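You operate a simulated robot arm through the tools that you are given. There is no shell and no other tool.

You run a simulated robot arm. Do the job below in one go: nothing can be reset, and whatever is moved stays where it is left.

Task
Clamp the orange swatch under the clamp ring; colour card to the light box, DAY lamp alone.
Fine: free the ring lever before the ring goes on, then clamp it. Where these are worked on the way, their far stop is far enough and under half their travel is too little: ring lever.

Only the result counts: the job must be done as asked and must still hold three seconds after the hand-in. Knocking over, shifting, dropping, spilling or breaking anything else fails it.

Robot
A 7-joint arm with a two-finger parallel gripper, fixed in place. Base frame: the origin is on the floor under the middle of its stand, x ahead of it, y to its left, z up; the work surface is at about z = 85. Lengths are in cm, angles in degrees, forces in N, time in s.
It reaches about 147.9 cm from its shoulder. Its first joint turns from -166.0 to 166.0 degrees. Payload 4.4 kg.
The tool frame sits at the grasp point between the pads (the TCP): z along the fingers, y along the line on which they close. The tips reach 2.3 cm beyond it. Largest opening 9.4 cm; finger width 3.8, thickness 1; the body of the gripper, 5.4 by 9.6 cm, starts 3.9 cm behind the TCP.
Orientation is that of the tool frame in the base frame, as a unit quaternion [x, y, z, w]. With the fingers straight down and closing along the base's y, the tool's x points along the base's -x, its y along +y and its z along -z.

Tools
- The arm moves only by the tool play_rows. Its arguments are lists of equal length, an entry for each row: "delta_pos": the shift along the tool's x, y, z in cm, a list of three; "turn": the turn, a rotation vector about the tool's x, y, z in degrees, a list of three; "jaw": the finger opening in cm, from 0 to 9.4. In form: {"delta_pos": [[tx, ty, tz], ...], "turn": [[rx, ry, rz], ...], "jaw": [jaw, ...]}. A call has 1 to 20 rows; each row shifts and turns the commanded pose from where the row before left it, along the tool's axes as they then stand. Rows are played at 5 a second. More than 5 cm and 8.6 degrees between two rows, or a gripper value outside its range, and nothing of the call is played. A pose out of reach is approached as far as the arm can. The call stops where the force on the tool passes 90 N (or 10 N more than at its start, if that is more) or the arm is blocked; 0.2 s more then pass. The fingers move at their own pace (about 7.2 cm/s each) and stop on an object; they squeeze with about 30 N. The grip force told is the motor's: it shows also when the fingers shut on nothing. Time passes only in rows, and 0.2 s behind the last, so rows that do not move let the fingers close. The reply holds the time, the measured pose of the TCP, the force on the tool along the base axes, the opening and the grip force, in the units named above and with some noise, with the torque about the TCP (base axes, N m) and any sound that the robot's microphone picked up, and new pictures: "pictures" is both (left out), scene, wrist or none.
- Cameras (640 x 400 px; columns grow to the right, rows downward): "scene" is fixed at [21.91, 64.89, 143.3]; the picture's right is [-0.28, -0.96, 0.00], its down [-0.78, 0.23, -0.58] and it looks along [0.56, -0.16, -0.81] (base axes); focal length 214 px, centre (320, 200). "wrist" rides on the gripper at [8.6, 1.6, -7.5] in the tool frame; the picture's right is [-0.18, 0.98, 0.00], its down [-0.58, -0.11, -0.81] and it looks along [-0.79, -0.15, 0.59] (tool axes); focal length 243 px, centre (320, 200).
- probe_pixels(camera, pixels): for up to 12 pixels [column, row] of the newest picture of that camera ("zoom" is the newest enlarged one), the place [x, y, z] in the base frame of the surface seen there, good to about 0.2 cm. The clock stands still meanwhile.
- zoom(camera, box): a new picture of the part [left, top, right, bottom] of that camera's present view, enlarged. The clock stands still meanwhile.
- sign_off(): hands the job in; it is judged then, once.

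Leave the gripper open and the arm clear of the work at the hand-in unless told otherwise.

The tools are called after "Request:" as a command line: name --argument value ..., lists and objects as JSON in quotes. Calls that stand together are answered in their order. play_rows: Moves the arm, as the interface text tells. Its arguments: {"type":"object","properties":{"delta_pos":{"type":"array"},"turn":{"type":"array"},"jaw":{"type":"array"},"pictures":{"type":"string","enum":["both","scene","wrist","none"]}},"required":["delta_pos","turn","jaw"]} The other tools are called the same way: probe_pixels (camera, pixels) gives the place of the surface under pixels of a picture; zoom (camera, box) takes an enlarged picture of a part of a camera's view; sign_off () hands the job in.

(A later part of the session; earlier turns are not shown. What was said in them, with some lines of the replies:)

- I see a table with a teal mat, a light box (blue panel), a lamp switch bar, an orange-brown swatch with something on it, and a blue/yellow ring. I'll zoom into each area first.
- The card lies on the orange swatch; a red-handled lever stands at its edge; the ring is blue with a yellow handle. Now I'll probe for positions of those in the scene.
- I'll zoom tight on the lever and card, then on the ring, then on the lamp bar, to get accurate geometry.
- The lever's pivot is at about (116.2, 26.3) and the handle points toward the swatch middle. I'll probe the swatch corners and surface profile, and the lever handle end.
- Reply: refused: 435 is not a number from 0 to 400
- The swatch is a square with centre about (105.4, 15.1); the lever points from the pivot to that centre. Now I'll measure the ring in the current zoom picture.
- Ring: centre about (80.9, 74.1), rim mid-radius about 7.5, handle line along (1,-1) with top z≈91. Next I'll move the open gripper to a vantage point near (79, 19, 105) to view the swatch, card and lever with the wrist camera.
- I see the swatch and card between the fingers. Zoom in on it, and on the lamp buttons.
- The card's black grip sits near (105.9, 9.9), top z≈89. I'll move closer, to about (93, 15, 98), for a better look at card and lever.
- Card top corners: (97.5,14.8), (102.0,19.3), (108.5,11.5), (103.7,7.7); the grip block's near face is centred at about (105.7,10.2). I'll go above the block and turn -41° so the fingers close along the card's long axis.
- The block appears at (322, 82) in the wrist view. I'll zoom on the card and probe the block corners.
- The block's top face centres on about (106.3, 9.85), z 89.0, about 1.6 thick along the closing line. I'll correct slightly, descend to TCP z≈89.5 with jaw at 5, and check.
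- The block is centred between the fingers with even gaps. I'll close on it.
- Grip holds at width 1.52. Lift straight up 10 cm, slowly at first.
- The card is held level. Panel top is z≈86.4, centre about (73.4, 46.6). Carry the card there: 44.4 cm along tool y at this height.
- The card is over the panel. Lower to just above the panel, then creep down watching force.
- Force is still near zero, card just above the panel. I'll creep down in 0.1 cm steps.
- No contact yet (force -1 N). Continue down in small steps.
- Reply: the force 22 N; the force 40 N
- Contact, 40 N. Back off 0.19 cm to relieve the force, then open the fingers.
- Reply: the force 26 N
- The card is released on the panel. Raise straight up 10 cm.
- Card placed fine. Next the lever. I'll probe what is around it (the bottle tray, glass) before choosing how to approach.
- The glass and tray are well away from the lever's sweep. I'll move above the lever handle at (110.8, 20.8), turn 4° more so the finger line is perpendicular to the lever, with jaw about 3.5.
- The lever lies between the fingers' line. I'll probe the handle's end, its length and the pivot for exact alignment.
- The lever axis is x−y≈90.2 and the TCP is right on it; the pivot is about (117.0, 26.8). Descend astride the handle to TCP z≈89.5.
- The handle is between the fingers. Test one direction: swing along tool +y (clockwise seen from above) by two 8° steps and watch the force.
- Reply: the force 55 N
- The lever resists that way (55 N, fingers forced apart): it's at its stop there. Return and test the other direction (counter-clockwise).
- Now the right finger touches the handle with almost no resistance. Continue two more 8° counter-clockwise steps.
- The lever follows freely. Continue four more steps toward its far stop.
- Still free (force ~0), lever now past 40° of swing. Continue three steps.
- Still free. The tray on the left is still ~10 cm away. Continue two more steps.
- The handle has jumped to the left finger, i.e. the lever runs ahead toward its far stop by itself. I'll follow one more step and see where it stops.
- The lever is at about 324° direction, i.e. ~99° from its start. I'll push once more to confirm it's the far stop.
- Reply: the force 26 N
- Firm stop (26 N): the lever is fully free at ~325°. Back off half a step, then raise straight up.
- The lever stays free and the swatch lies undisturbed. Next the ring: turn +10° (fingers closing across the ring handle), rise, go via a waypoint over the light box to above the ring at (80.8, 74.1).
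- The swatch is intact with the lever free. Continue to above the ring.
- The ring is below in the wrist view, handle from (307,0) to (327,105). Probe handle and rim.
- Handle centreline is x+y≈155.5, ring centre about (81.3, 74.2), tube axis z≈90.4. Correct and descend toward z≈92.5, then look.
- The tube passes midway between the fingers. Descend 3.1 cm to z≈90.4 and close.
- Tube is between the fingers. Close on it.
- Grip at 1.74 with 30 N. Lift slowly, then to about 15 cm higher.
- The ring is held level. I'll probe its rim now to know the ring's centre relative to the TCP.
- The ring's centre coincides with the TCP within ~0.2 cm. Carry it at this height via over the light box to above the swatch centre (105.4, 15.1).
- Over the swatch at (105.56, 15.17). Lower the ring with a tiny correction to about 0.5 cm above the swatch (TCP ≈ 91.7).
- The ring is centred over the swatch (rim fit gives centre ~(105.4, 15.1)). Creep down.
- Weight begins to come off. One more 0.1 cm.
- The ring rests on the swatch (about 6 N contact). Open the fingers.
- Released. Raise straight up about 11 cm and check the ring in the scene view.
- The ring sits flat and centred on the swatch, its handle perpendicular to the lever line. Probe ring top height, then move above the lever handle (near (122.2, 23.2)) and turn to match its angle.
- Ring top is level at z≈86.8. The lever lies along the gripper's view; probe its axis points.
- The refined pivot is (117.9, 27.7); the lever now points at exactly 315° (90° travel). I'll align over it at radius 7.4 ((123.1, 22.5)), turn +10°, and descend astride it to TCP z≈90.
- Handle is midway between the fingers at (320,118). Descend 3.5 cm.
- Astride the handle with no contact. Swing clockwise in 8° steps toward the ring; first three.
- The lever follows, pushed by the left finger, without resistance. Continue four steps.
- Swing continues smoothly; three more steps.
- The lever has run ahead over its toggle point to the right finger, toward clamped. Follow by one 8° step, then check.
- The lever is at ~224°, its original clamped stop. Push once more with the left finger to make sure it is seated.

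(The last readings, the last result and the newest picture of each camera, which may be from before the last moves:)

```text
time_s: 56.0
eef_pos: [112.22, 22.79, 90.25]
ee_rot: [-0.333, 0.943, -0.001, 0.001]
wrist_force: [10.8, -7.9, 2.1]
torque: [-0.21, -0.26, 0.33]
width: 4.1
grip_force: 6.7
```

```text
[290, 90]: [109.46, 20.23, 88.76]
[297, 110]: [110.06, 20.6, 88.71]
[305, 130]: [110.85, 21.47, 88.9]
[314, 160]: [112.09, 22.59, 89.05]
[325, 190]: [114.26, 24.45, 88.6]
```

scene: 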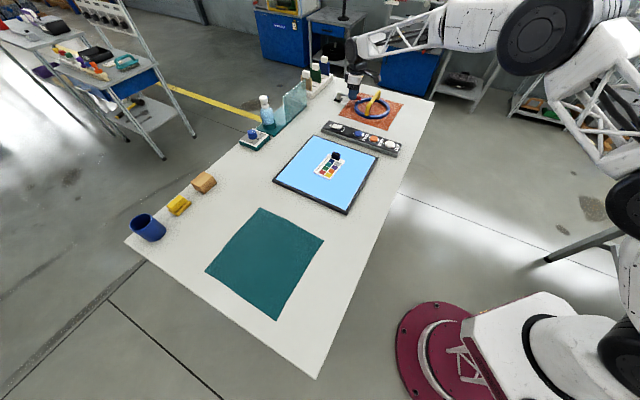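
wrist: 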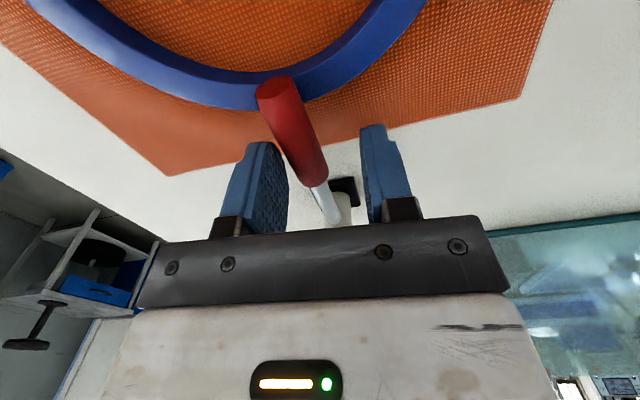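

Firm stop (13 N): lever clamped. Back off 5° so neither finger touches, then raise straight up.

Request:
play_rows --delta_pos '[[-0.028, -0.645, 0], [0, 0, 0], [0, 0, -1], [0, 0, -2.5], [0, 0, -4], [0, 0, -4.5], [0, 0, 0]]' --turn '[[0, 0, -5], [0, 0, 0], [0, 0, 0], [0, 0, 0], [0, 0, 0], [0, 0, 0], [0, 0, 0]]' --jaw '[3.5, 3.5, 3.5, 3.5, 3.5, 3.5, 3.5]' --pictures "both"

Request:
zoom --camera "scene" --box '[320, 75, 420, 160]'

```text
time_s: 57.6
eef_pos: [112.58, 22.48, 102.2]
ee_rot: [-0.374, 0.928, -0.001, 0.001]
wrist_force: [1.1, -0.2, 0.1]
torque: [0.0, 0.02, 0.01]
width: 3.5
grip_force: 0.2
```

scene: 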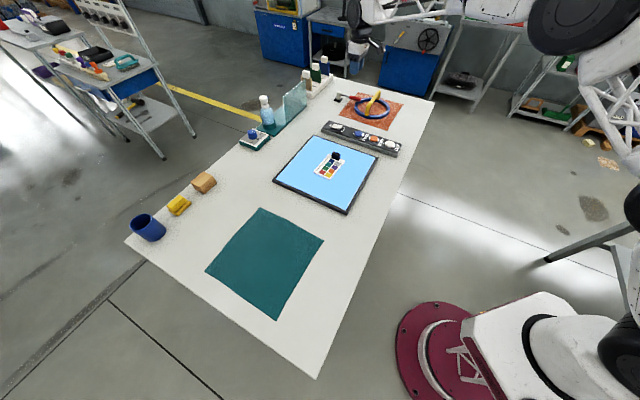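
wrist: 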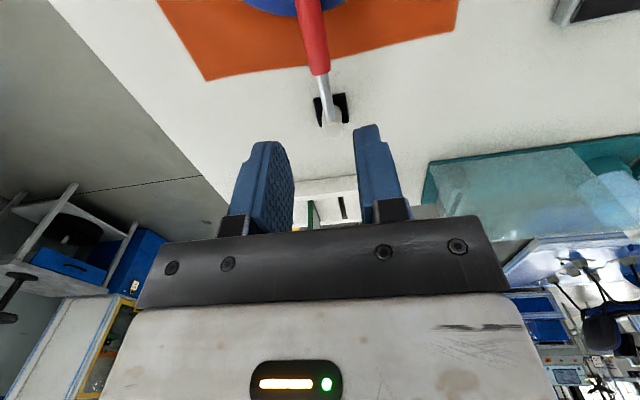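

```text
4.71 times, centred on (370, 118) of scene
```

zoom: 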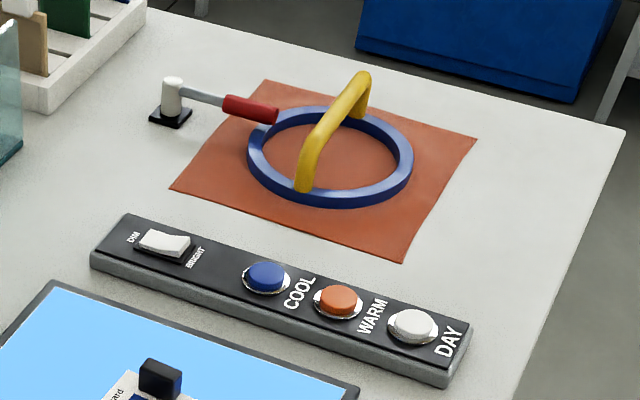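

The lever lies clamped across the ring rim. Now the lamps. Probe the button caps and bezels for position and height.

Request:
probe_pixels --camera "zoom" --pixels '[[413, 322], [400, 315], [428, 330], [413, 345], [390, 330], [338, 300], [266, 275], [338, 318], [266, 293], [370, 310], [300, 270], [440, 315]]'

Request:
zoom --camera "scene" --box '[360, 125, 410, 160]'

```text
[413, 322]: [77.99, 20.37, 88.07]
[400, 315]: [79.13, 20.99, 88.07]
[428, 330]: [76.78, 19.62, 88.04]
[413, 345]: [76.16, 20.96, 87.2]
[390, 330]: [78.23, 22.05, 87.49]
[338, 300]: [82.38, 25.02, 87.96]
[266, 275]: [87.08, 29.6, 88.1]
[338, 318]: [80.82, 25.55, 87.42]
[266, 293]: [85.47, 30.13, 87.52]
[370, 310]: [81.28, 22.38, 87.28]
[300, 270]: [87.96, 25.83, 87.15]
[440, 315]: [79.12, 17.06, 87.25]
```

```text
11.43 times, centred on (385, 142) of scene
```

zoom: 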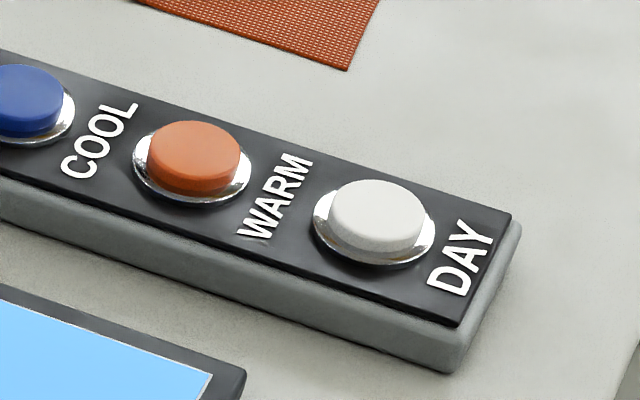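

DAY cap centre (78.0, 20.3), top z 88.05; WARM (82.4, 24.9); COOL (87.1, 29.6). Move above DAY with closed fingers, staying at z≈102.

Request:
play_rows --delta_pos '[[3.297, 2.808, 0], [3.297, 2.808, 0], [3.297, 2.808, 0], [3.297, 2.808, 0], [3.297, 2.808, 0], [3.297, 2.808, 0], [3.297, 2.808, 0], [3.297, 2.808, 0], [0, 0, 4], [0, 0, 3], [0, 0, 0]]' --turn '[[0, 0, 0], [0, 0, 0], [0, 0, 0], [0, 0, 0], [0, 0, 0], [0, 0, 0], [0, 0, 0], [0, 0, 0], [0, 0, 0], [0, 0, 0], [0, 0, 0]]' --jaw '[3.5, 3.5, 2, 1, 0, 0, 0, 0, 0, 0, 0]'

```text
time_s: 60.0
eef_pos: [77.94, 20.35, 95.15]
ee_rot: [-0.375, 0.927, 0.0, 0.001]
wrist_force: [0.1, 0.0, 0.2]
torque: [-0.01, -0.02, -0.02]
width: 0.0
grip_force: 29.8
```

scene: 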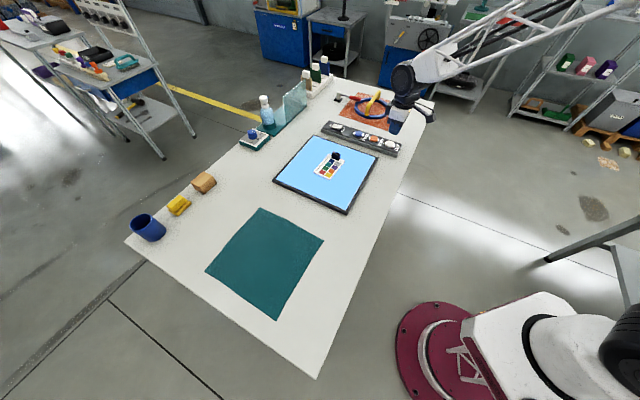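
wrist: 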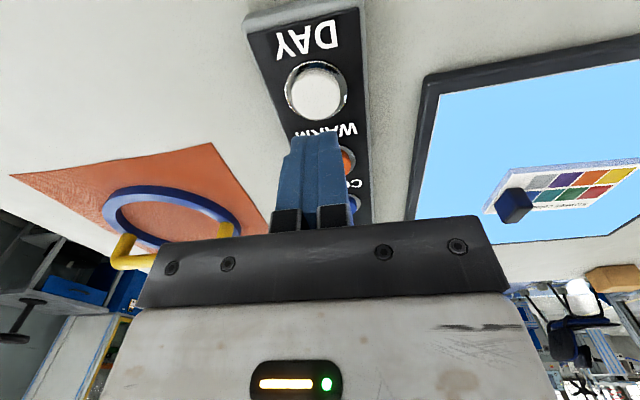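

DAY cap appears at (317,91), right where the point under the fingertips should be. Descend to just above the cap.

Request:
play_rows --delta_pos '[[0, 0, 2], [0, 0, 2], [0, 0, 0]]' --turn '[[0, 0, 0], [0, 0, 0], [0, 0, 0]]' --jaw '[0, 0, 0]' --pictures "wrist"

Request:
zoom --camera "wrist" --box '[240, 60, 400, 200]'

```text
time_s: 60.8
eef_pos: [78.08, 20.45, 91.1]
ee_rot: [-0.373, 0.928, -0.001, 0.001]
wrist_force: [-0.1, -0.9, 0.2]
torque: [0.01, -0.01, 0.02]
width: 0.0
grip_force: 30.0
```

wrist: 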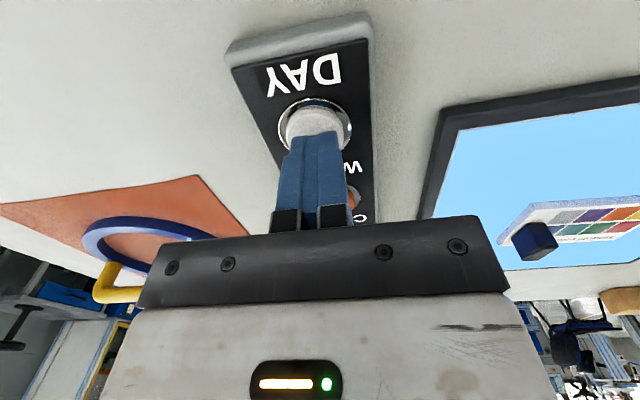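

```text
2.86 times, centred on (320, 130) of wrist
```

zoom: 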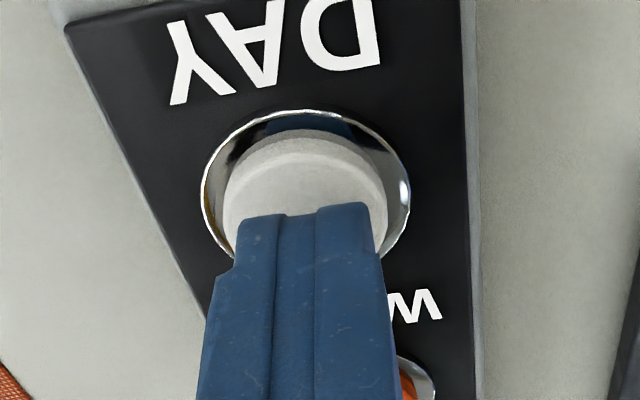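

The fingertip is right over the cap. Press down in small steps and listen.

Request:
play_rows --delta_pos '[[0, 0, 0.3], [0, 0, 0.3], [0, 0, 0.2], [0, 0, 0.1], [0, 0, 0]]' --turn '[[0, 0, 0], [0, 0, 0], [0, 0, 0], [0, 0, 0], [0, 0, 0]]' --jaw '[0, 0, 0, 0, 0]' --pictures "scene"

```text
time_s: 62.0
eef_pos: [78.1, 20.37, 90.19]
ee_rot: [-0.374, 0.928, -0.001, 0.0]
wrist_force: [0.0, -0.1, 1.2]
torque: [-0.02, 0.01, 0.0]
width: 0.0
grip_force: 29.6
```

scene: 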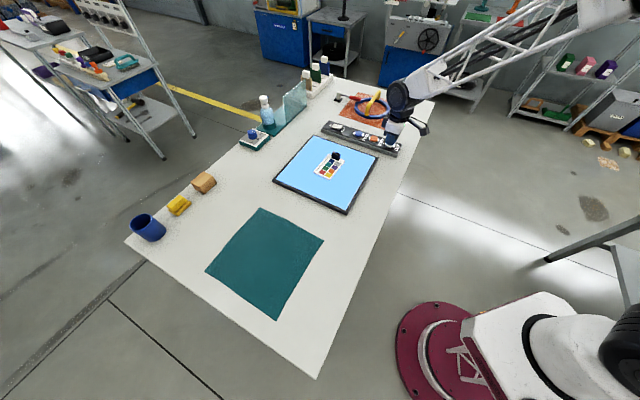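

Contact is just beginning (1.2 N). Press further in 0.1 cm steps.

Request:
play_rows --delta_pos '[[0, 0, 0.1], [0, 0, 0.1], [0, 0, 0.1], [0, 0, 0]]' --turn '[[0, 0, 0], [0, 0, 0], [0, 0, 0], [0, 0, 0]]' --jaw '[0, 0, 0, 0]' --pictures "scene"

```text
time_s: 63.0
eef_pos: [78.03, 20.42, 89.93]
ee_rot: [-0.373, 0.928, -0.001, 0.001]
wrist_force: [1.5, 1.5, 4.8]
torque: [0.02, 0.0, -0.03]
width: 0.0
grip_force: 30.2
heard: click
```

scene: 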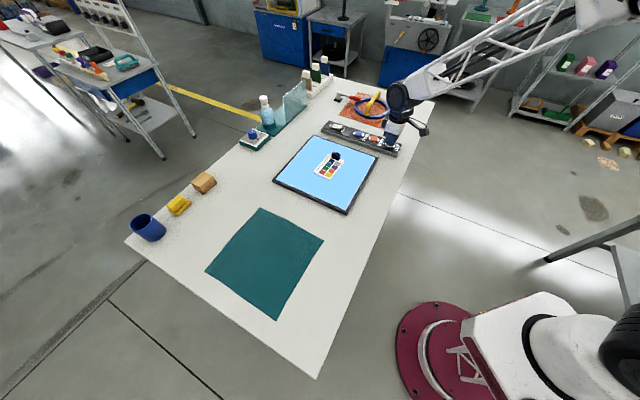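

Heard a click. Raise off the button and look at the panel colour.

Request:
play_rows --delta_pos '[[0, 0, -0.5], [0, 0, -1.5], [0, 0, -3], [0, 0, 0]]' --turn '[[0, 0, 0], [0, 0, 0], [0, 0, 0], [0, 0, 0]]' --jaw '[0, 0, 0, 0]' --pictures "both"

Request:
zoom --camera "scene" --box '[270, 110, 410, 220]'

```text
time_s: 64.0
eef_pos: [78.04, 20.39, 94.84]
ee_rot: [-0.373, 0.928, -0.001, 0.0]
wrist_force: [-0.9, 0.6, -0.8]
torque: [0.0, -0.01, 0.01]
width: 0.0
grip_force: 30.2
```

scene: 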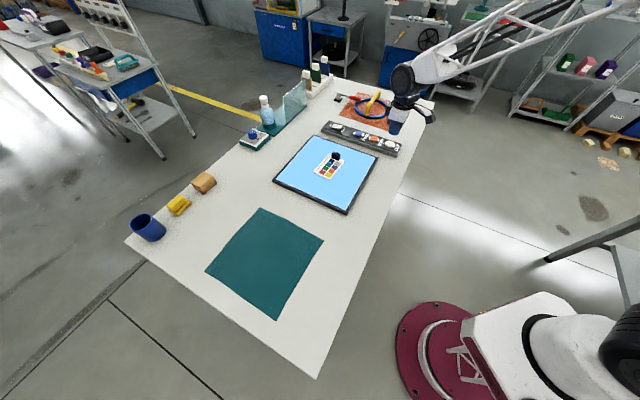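
wrist: 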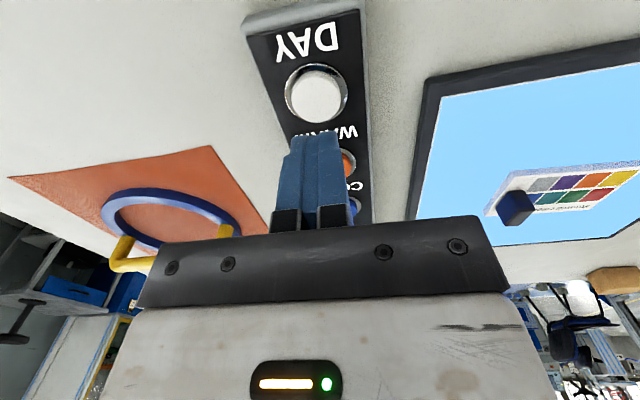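

```text
3.64 times, centred on (340, 165) of scene
```

zoom: 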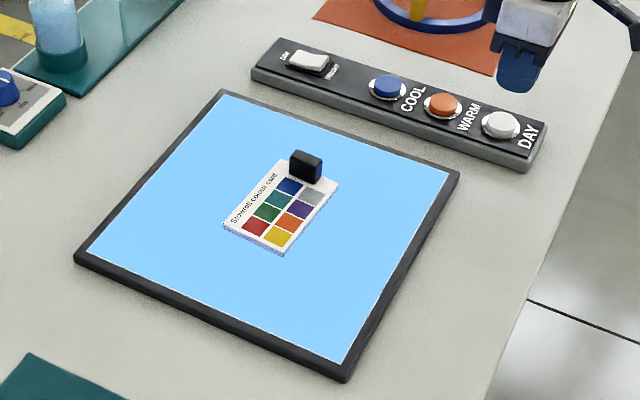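

The panel is still bluish (perhaps slightly lighter), so COOL likely still burns besides DAY. Probe the cap heights to see whether the buttons latch.

Request:
probe_pixels --camera "zoom" --pixels '[[500, 122], [443, 102], [388, 84], [495, 120], [445, 100], [390, 82], [308, 60], [300, 55], [318, 66]]'

Request:
zoom --camera "scene" --box '[320, 110, 410, 170]'

```text
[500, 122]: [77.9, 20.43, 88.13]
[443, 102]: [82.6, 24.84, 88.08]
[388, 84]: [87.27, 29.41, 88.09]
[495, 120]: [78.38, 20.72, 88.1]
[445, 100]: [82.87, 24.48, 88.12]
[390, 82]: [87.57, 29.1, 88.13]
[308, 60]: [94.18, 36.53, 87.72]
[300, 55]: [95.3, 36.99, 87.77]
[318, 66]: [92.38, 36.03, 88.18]
```

```text
6.67 times, centred on (365, 140) of scene
```

zoom: 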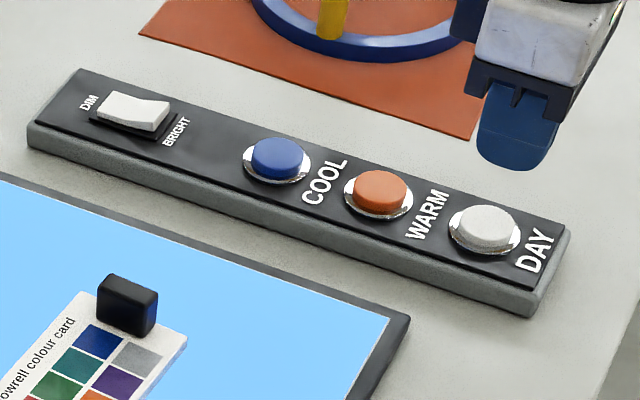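

The buttons spring back (all caps at 88.1). I'll move over COOL at (87.2, 29.4) and press it the same way.

Request:
play_rows --delta_pos '[[-4.28, 0.037, 0], [-4.28, 0.037, 0], [-4.28, 0.037, 0], [0, 0, 2], [0, 0, 1.8], [0, 0, 0]]' --turn '[[0, 0, 0], [0, 0, 0], [0, 0, 0], [0, 0, 0], [0, 0, 0], [0, 0, 0]]' --jaw '[0, 0, 0, 0, 0, 0]' --pictures "wrist"

Request:
zoom --camera "wrist" --box '[240, 60, 400, 200]'

```text
time_s: 65.4
eef_pos: [87.33, 29.41, 91.16]
ee_rot: [-0.374, 0.927, 0.0, 0.0]
wrist_force: [0.6, 0.1, -0.5]
torque: [-0.05, -0.02, 0.02]
width: 0.01
grip_force: 30.2
```

wrist: 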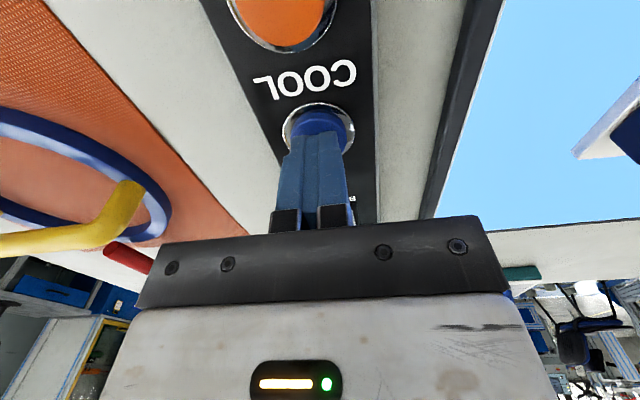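

```text
2.86 times, centred on (320, 130) of wrist
```

zoom: 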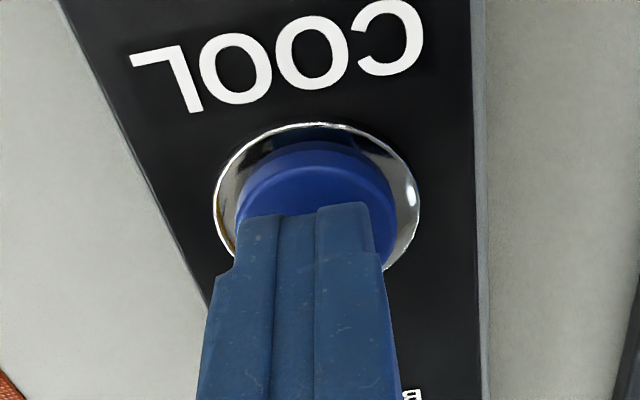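

Fingertip is over the COOL cap. Press down 1.2 cm in small steps.

Request:
play_rows --delta_pos '[[0, 0, 0.4], [0, 0, 0.4], [0, 0, 0.1], [0, 0, 0.1], [0, 0, 0.1], [0, 0, 0.1], [0, 0, 0]]' --turn '[[0, 0, 0], [0, 0, 0], [0, 0, 0], [0, 0, 0], [0, 0, 0], [0, 0, 0], [0, 0, 0]]' --jaw '[0, 0, 0, 0, 0, 0, 0]' --pictures "scene"

```text
time_s: 67.0
eef_pos: [87.18, 29.43, 89.85]
ee_rot: [-0.374, 0.927, 0.0, 0.001]
wrist_force: [-0.4, -2.1, 4.9]
torque: [0.0, -0.03, 0.01]
width: 0.0
grip_force: 30.1
heard: click
```

scene: 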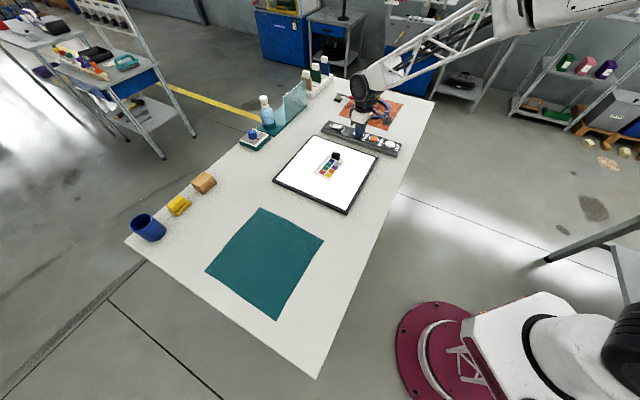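

Click heard and the panel turned white: DAY alone. Raise clear and check again.

Request:
play_rows --delta_pos '[[0, 0, -0.5], [0, 0, -2], [0, 0, -4], [0, 0, -5], [0, 0, -5], [0, 0, 0]]' --turn '[[0, 0, 0], [0, 0, 0], [0, 0, 0], [0, 0, 0], [0, 0, 0], [0, 0, 0]]' --jaw '[0, 0, 0, 0, 0, 0]' --pictures "both"

Request:
zoom --camera "scene" --box '[270, 75, 430, 220]'

```text
time_s: 68.4
eef_pos: [87.12, 29.51, 106.32]
ee_rot: [-0.374, 0.928, -0.001, 0.001]
wrist_force: [0.0, 0.0, -0.4]
torque: [0.02, -0.03, 0.02]
width: 0.0
grip_force: 30.2
```

scene: 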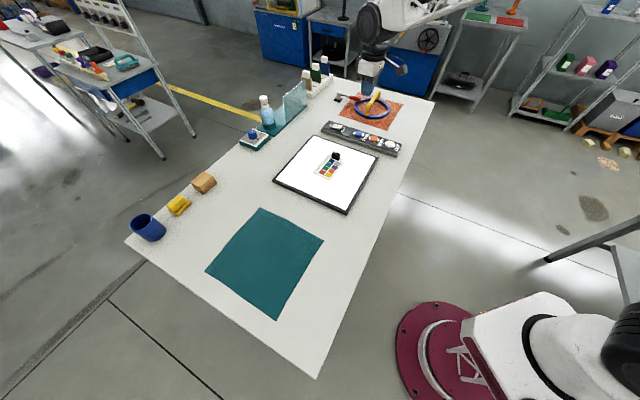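
wrist: 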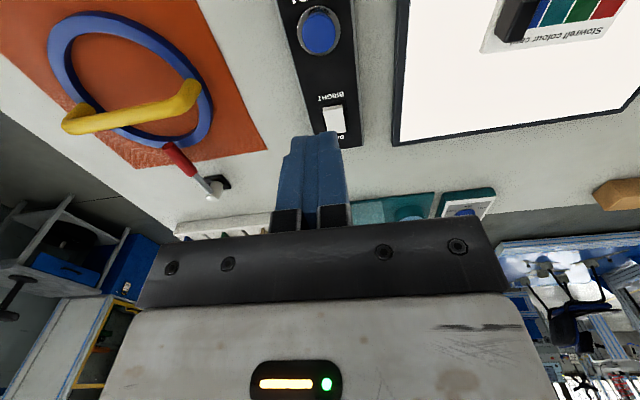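

```text
2.76 times, centred on (350, 148) of scene
```

zoom: 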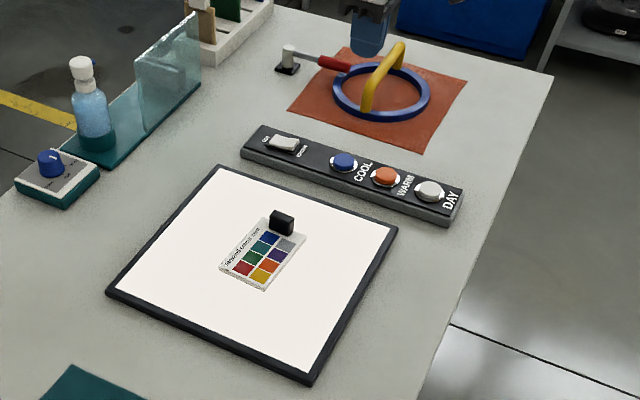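

The panel is white now. To be sure it's lit by DAY rather than simply unlit, I'll look closely at the panel around the card for shading.

Request:
zoom --camera "scene" --box '[310, 145, 370, 190]'

Request:
zoom --camera "wrist" --box '[370, 0, 640, 170]'

```text
8.89 times, centred on (340, 168) of scene
```

zoom: 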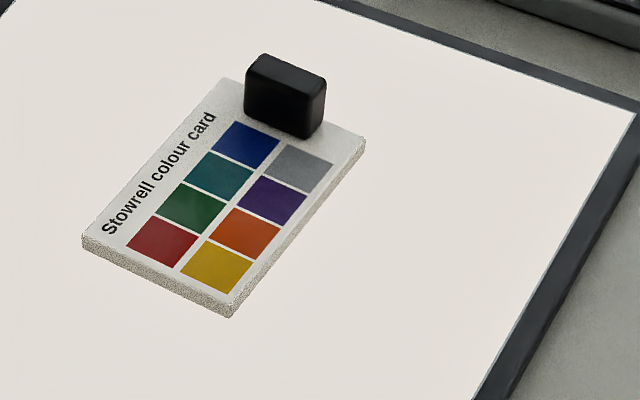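

```text
2.35 times, centred on (505, 85) of wrist
```

zoom: 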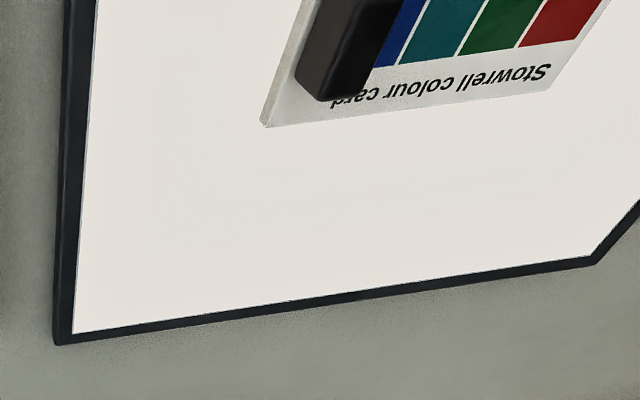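

The panel outshines the white card, so it is lit. To confirm it's DAY alone, I'll press DAY once more (should go dark) and then again to restore. Move back over DAY and down to just above the cap.

Request:
play_rows --delta_pos '[[4.307, -0.083, 0], [4.307, -0.083, 0], [4.307, -0.083, 0], [0, 0, 4], [0, 0, 4], [0, 0, 4], [0, 0, 3.1], [0, 0, 0]]' --turn '[[0, 0, 0], [0, 0, 0], [0, 0, 0], [0, 0, 0], [0, 0, 0], [0, 0, 0], [0, 0, 0], [0, 0, 0]]' --jaw '[0, 0, 0, 0, 0, 0, 0, 0]' --pictures "wrist"

Request:
zoom --camera "wrist" --box '[240, 60, 400, 200]'

```text
time_s: 70.2
eef_pos: [78.06, 20.36, 91.3]
ee_rot: [-0.374, 0.927, -0.001, 0.001]
wrist_force: [0.2, -0.1, 0.6]
torque: [-0.01, -0.01, 0.03]
width: 0.01
grip_force: 29.7
```

wrist: 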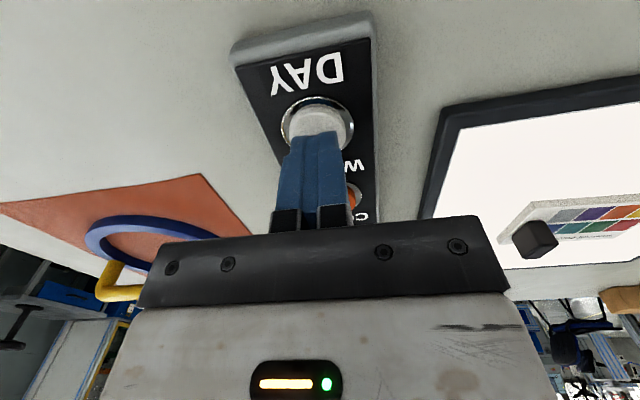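

```text
2.86 times, centred on (320, 130) of wrist
```

zoom: 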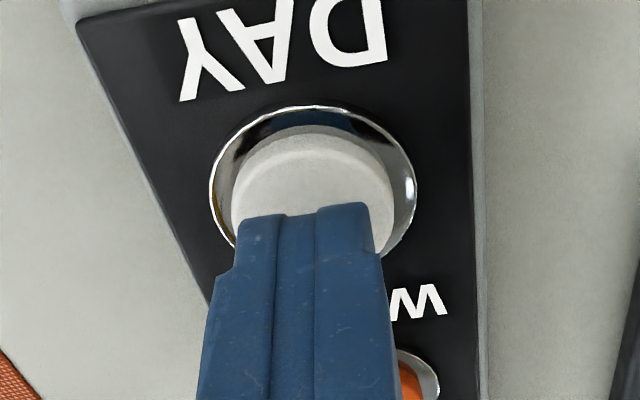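

Over the DAY cap. Press once and release slightly, then look.

Request:
play_rows --delta_pos '[[0, 0, 0.4], [0, 0, 0.4], [0, 0, 0.2], [0, 0, 0.1], [0, 0, 0.1], [0, 0, 0.1], [0, 0, 0]]' --turn '[[0, 0, 0], [0, 0, 0], [0, 0, 0], [0, 0, 0], [0, 0, 0], [0, 0, 0], [0, 0, 0]]' --jaw '[0, 0, 0, 0, 0, 0, 0]' --pictures "scene"

```text
time_s: 71.8
eef_pos: [78.09, 20.21, 90.0]
ee_rot: [-0.374, 0.927, 0.0, 0.001]
wrist_force: [-0.7, -1.2, 3.4]
torque: [-0.02, 0.03, -0.01]
width: 0.0
grip_force: 29.7
heard: click
```

scene: 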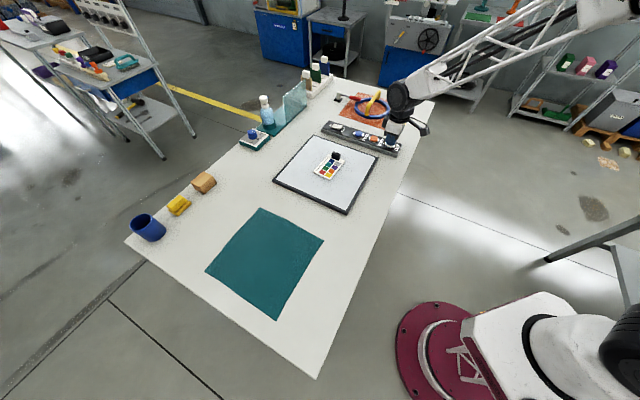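

The panel went dark/grey: so DAY was the only lamp lit. Release and press DAY once more to turn it back on.

Request:
play_rows --delta_pos '[[0, 0, -0.6], [0, 0, -0.6], [0, 0, 0], [0, 0, 0.4], [0, 0, 0.4], [0, 0, 0.1], [0, 0, 0.1], [0, 0, 0.1], [0, 0, 0.1], [0, 0, 0]]' --turn '[[0, 0, 0], [0, 0, 0], [0, 0, 0], [0, 0, 0], [0, 0, 0], [0, 0, 0], [0, 0, 0], [0, 0, 0], [0, 0, 0], [0, 0, 0]]' --jaw '[0, 0, 0, 0, 0, 0, 0, 0, 0, 0]' --pictures "scene"

```text
time_s: 74.0
eef_pos: [78.04, 20.21, 90.06]
ee_rot: [-0.374, 0.927, 0.0, 0.001]
wrist_force: [1.7, -0.7, 2.2]
torque: [-0.01, -0.04, -0.04]
width: 0.01
grip_force: 29.9
heard: click
```

scene: 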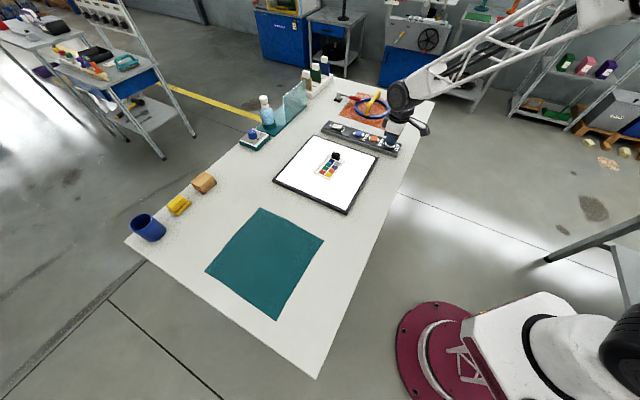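

White again after the click: DAY alone is on. Raise up clear, open the gripper and move back away from the table work.

Request:
play_rows --delta_pos '[[0, 0, -0.5], [0, 0, -2], [0, 0, -4], [0, 0, -5], [0, 0, -5], [0, 0, -5], [0, 0, -5], [4, 0, -2], [4, 0, 0], [4, 0, 0], [0, 0, 0], [0, 0, 0]]' --turn '[[0, 0, 0], [0, 0, 0], [0, 0, 0], [0, 0, 0], [0, 0, 0], [0, 0, 0], [0, 0, 0], [0, 0, 0], [0, 0, 0], [0, 0, 0], [0, 0, 0], [0, 0, 0]]' --jaw '[0, 0, 0, 0, 0, 4, 9.4, 9.4, 9.4, 9.4, 9.4, 9.4]' --pictures "both"

Request:
zoom --camera "scene" --box '[330, 75, 420, 135]'

Request:
zoom --camera "scene" --box '[120, 60, 420, 330]'

```text
time_s: 76.6
eef_pos: [69.37, 11.83, 118.34]
ee_rot: [-0.373, 0.928, -0.001, 0.001]
wrist_force: [-0.2, 1.3, -0.4]
torque: [0.0, -0.01, 0.02]
width: 9.4
grip_force: 0.0
```

scene: 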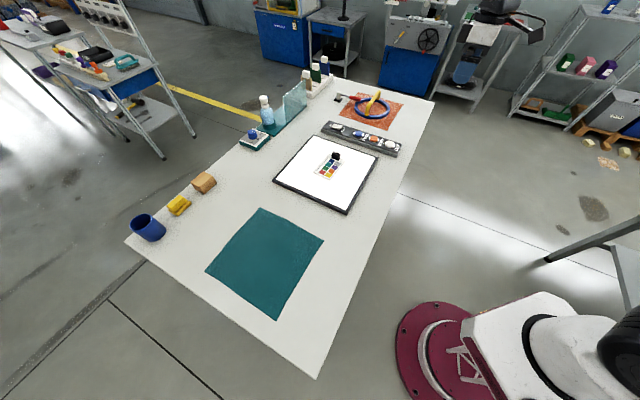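
wrist: 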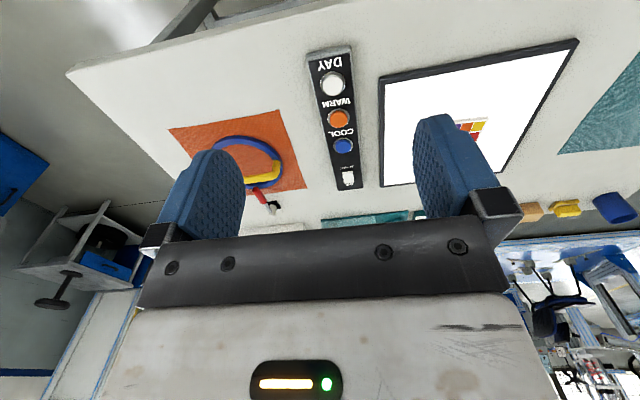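

```text
6.67 times, centred on (375, 105) of scene
```

zoom: 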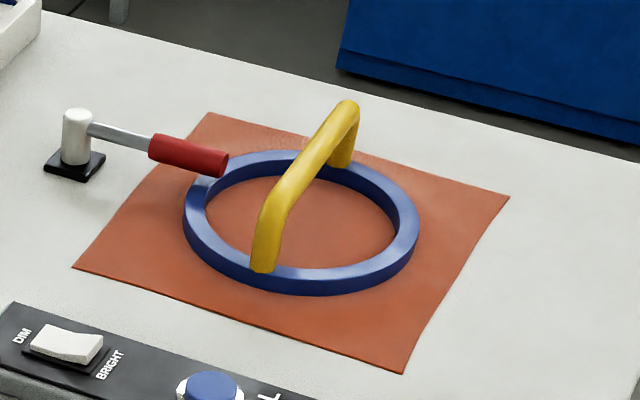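

```text
1.48 times, centred on (270, 195) of scene
```

zoom: 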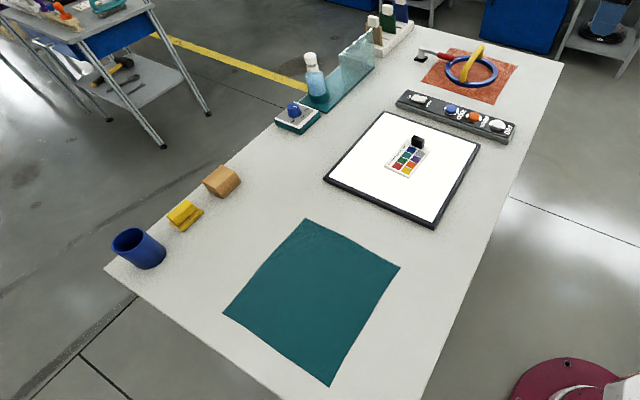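

Everything checks out. The ring is centred on the swatch with the lever clamped across its rim. The card lies on the light box, which is lit white by DAY alone. Nothing else has moved, the gripper is open and the arm is clear. Handing in.

Request:
sign_off

```text
The job is handed in.
```

The job is handed in, and each part looked right in the last pictures before the hand-in:

- **Colour card:** It lies flat near the middle of the light box, well inside the frame.
- **Ring lever:** I swung it to its far stop, about 90° of travel, before the ring went on. Afterwards I swung it back until it sat firmly at its clamped stop.
- **Clamp ring:** It sits level and centred on the orange swatch, with the lever across its rim. The lever's handle passes roughly 1 cm above the rim without pressing on it, which is the height the lever turns at.
- **Lamps:** COOL was on at the start, so I switched DAY on and COOL off. Pressing DAY once more turned the panel dark, which showed it was the only lamp lit. I then pressed it again and the panel came back white.

Nothing else on the table appears to have moved. The gripper is open and the arm is clear of the work.
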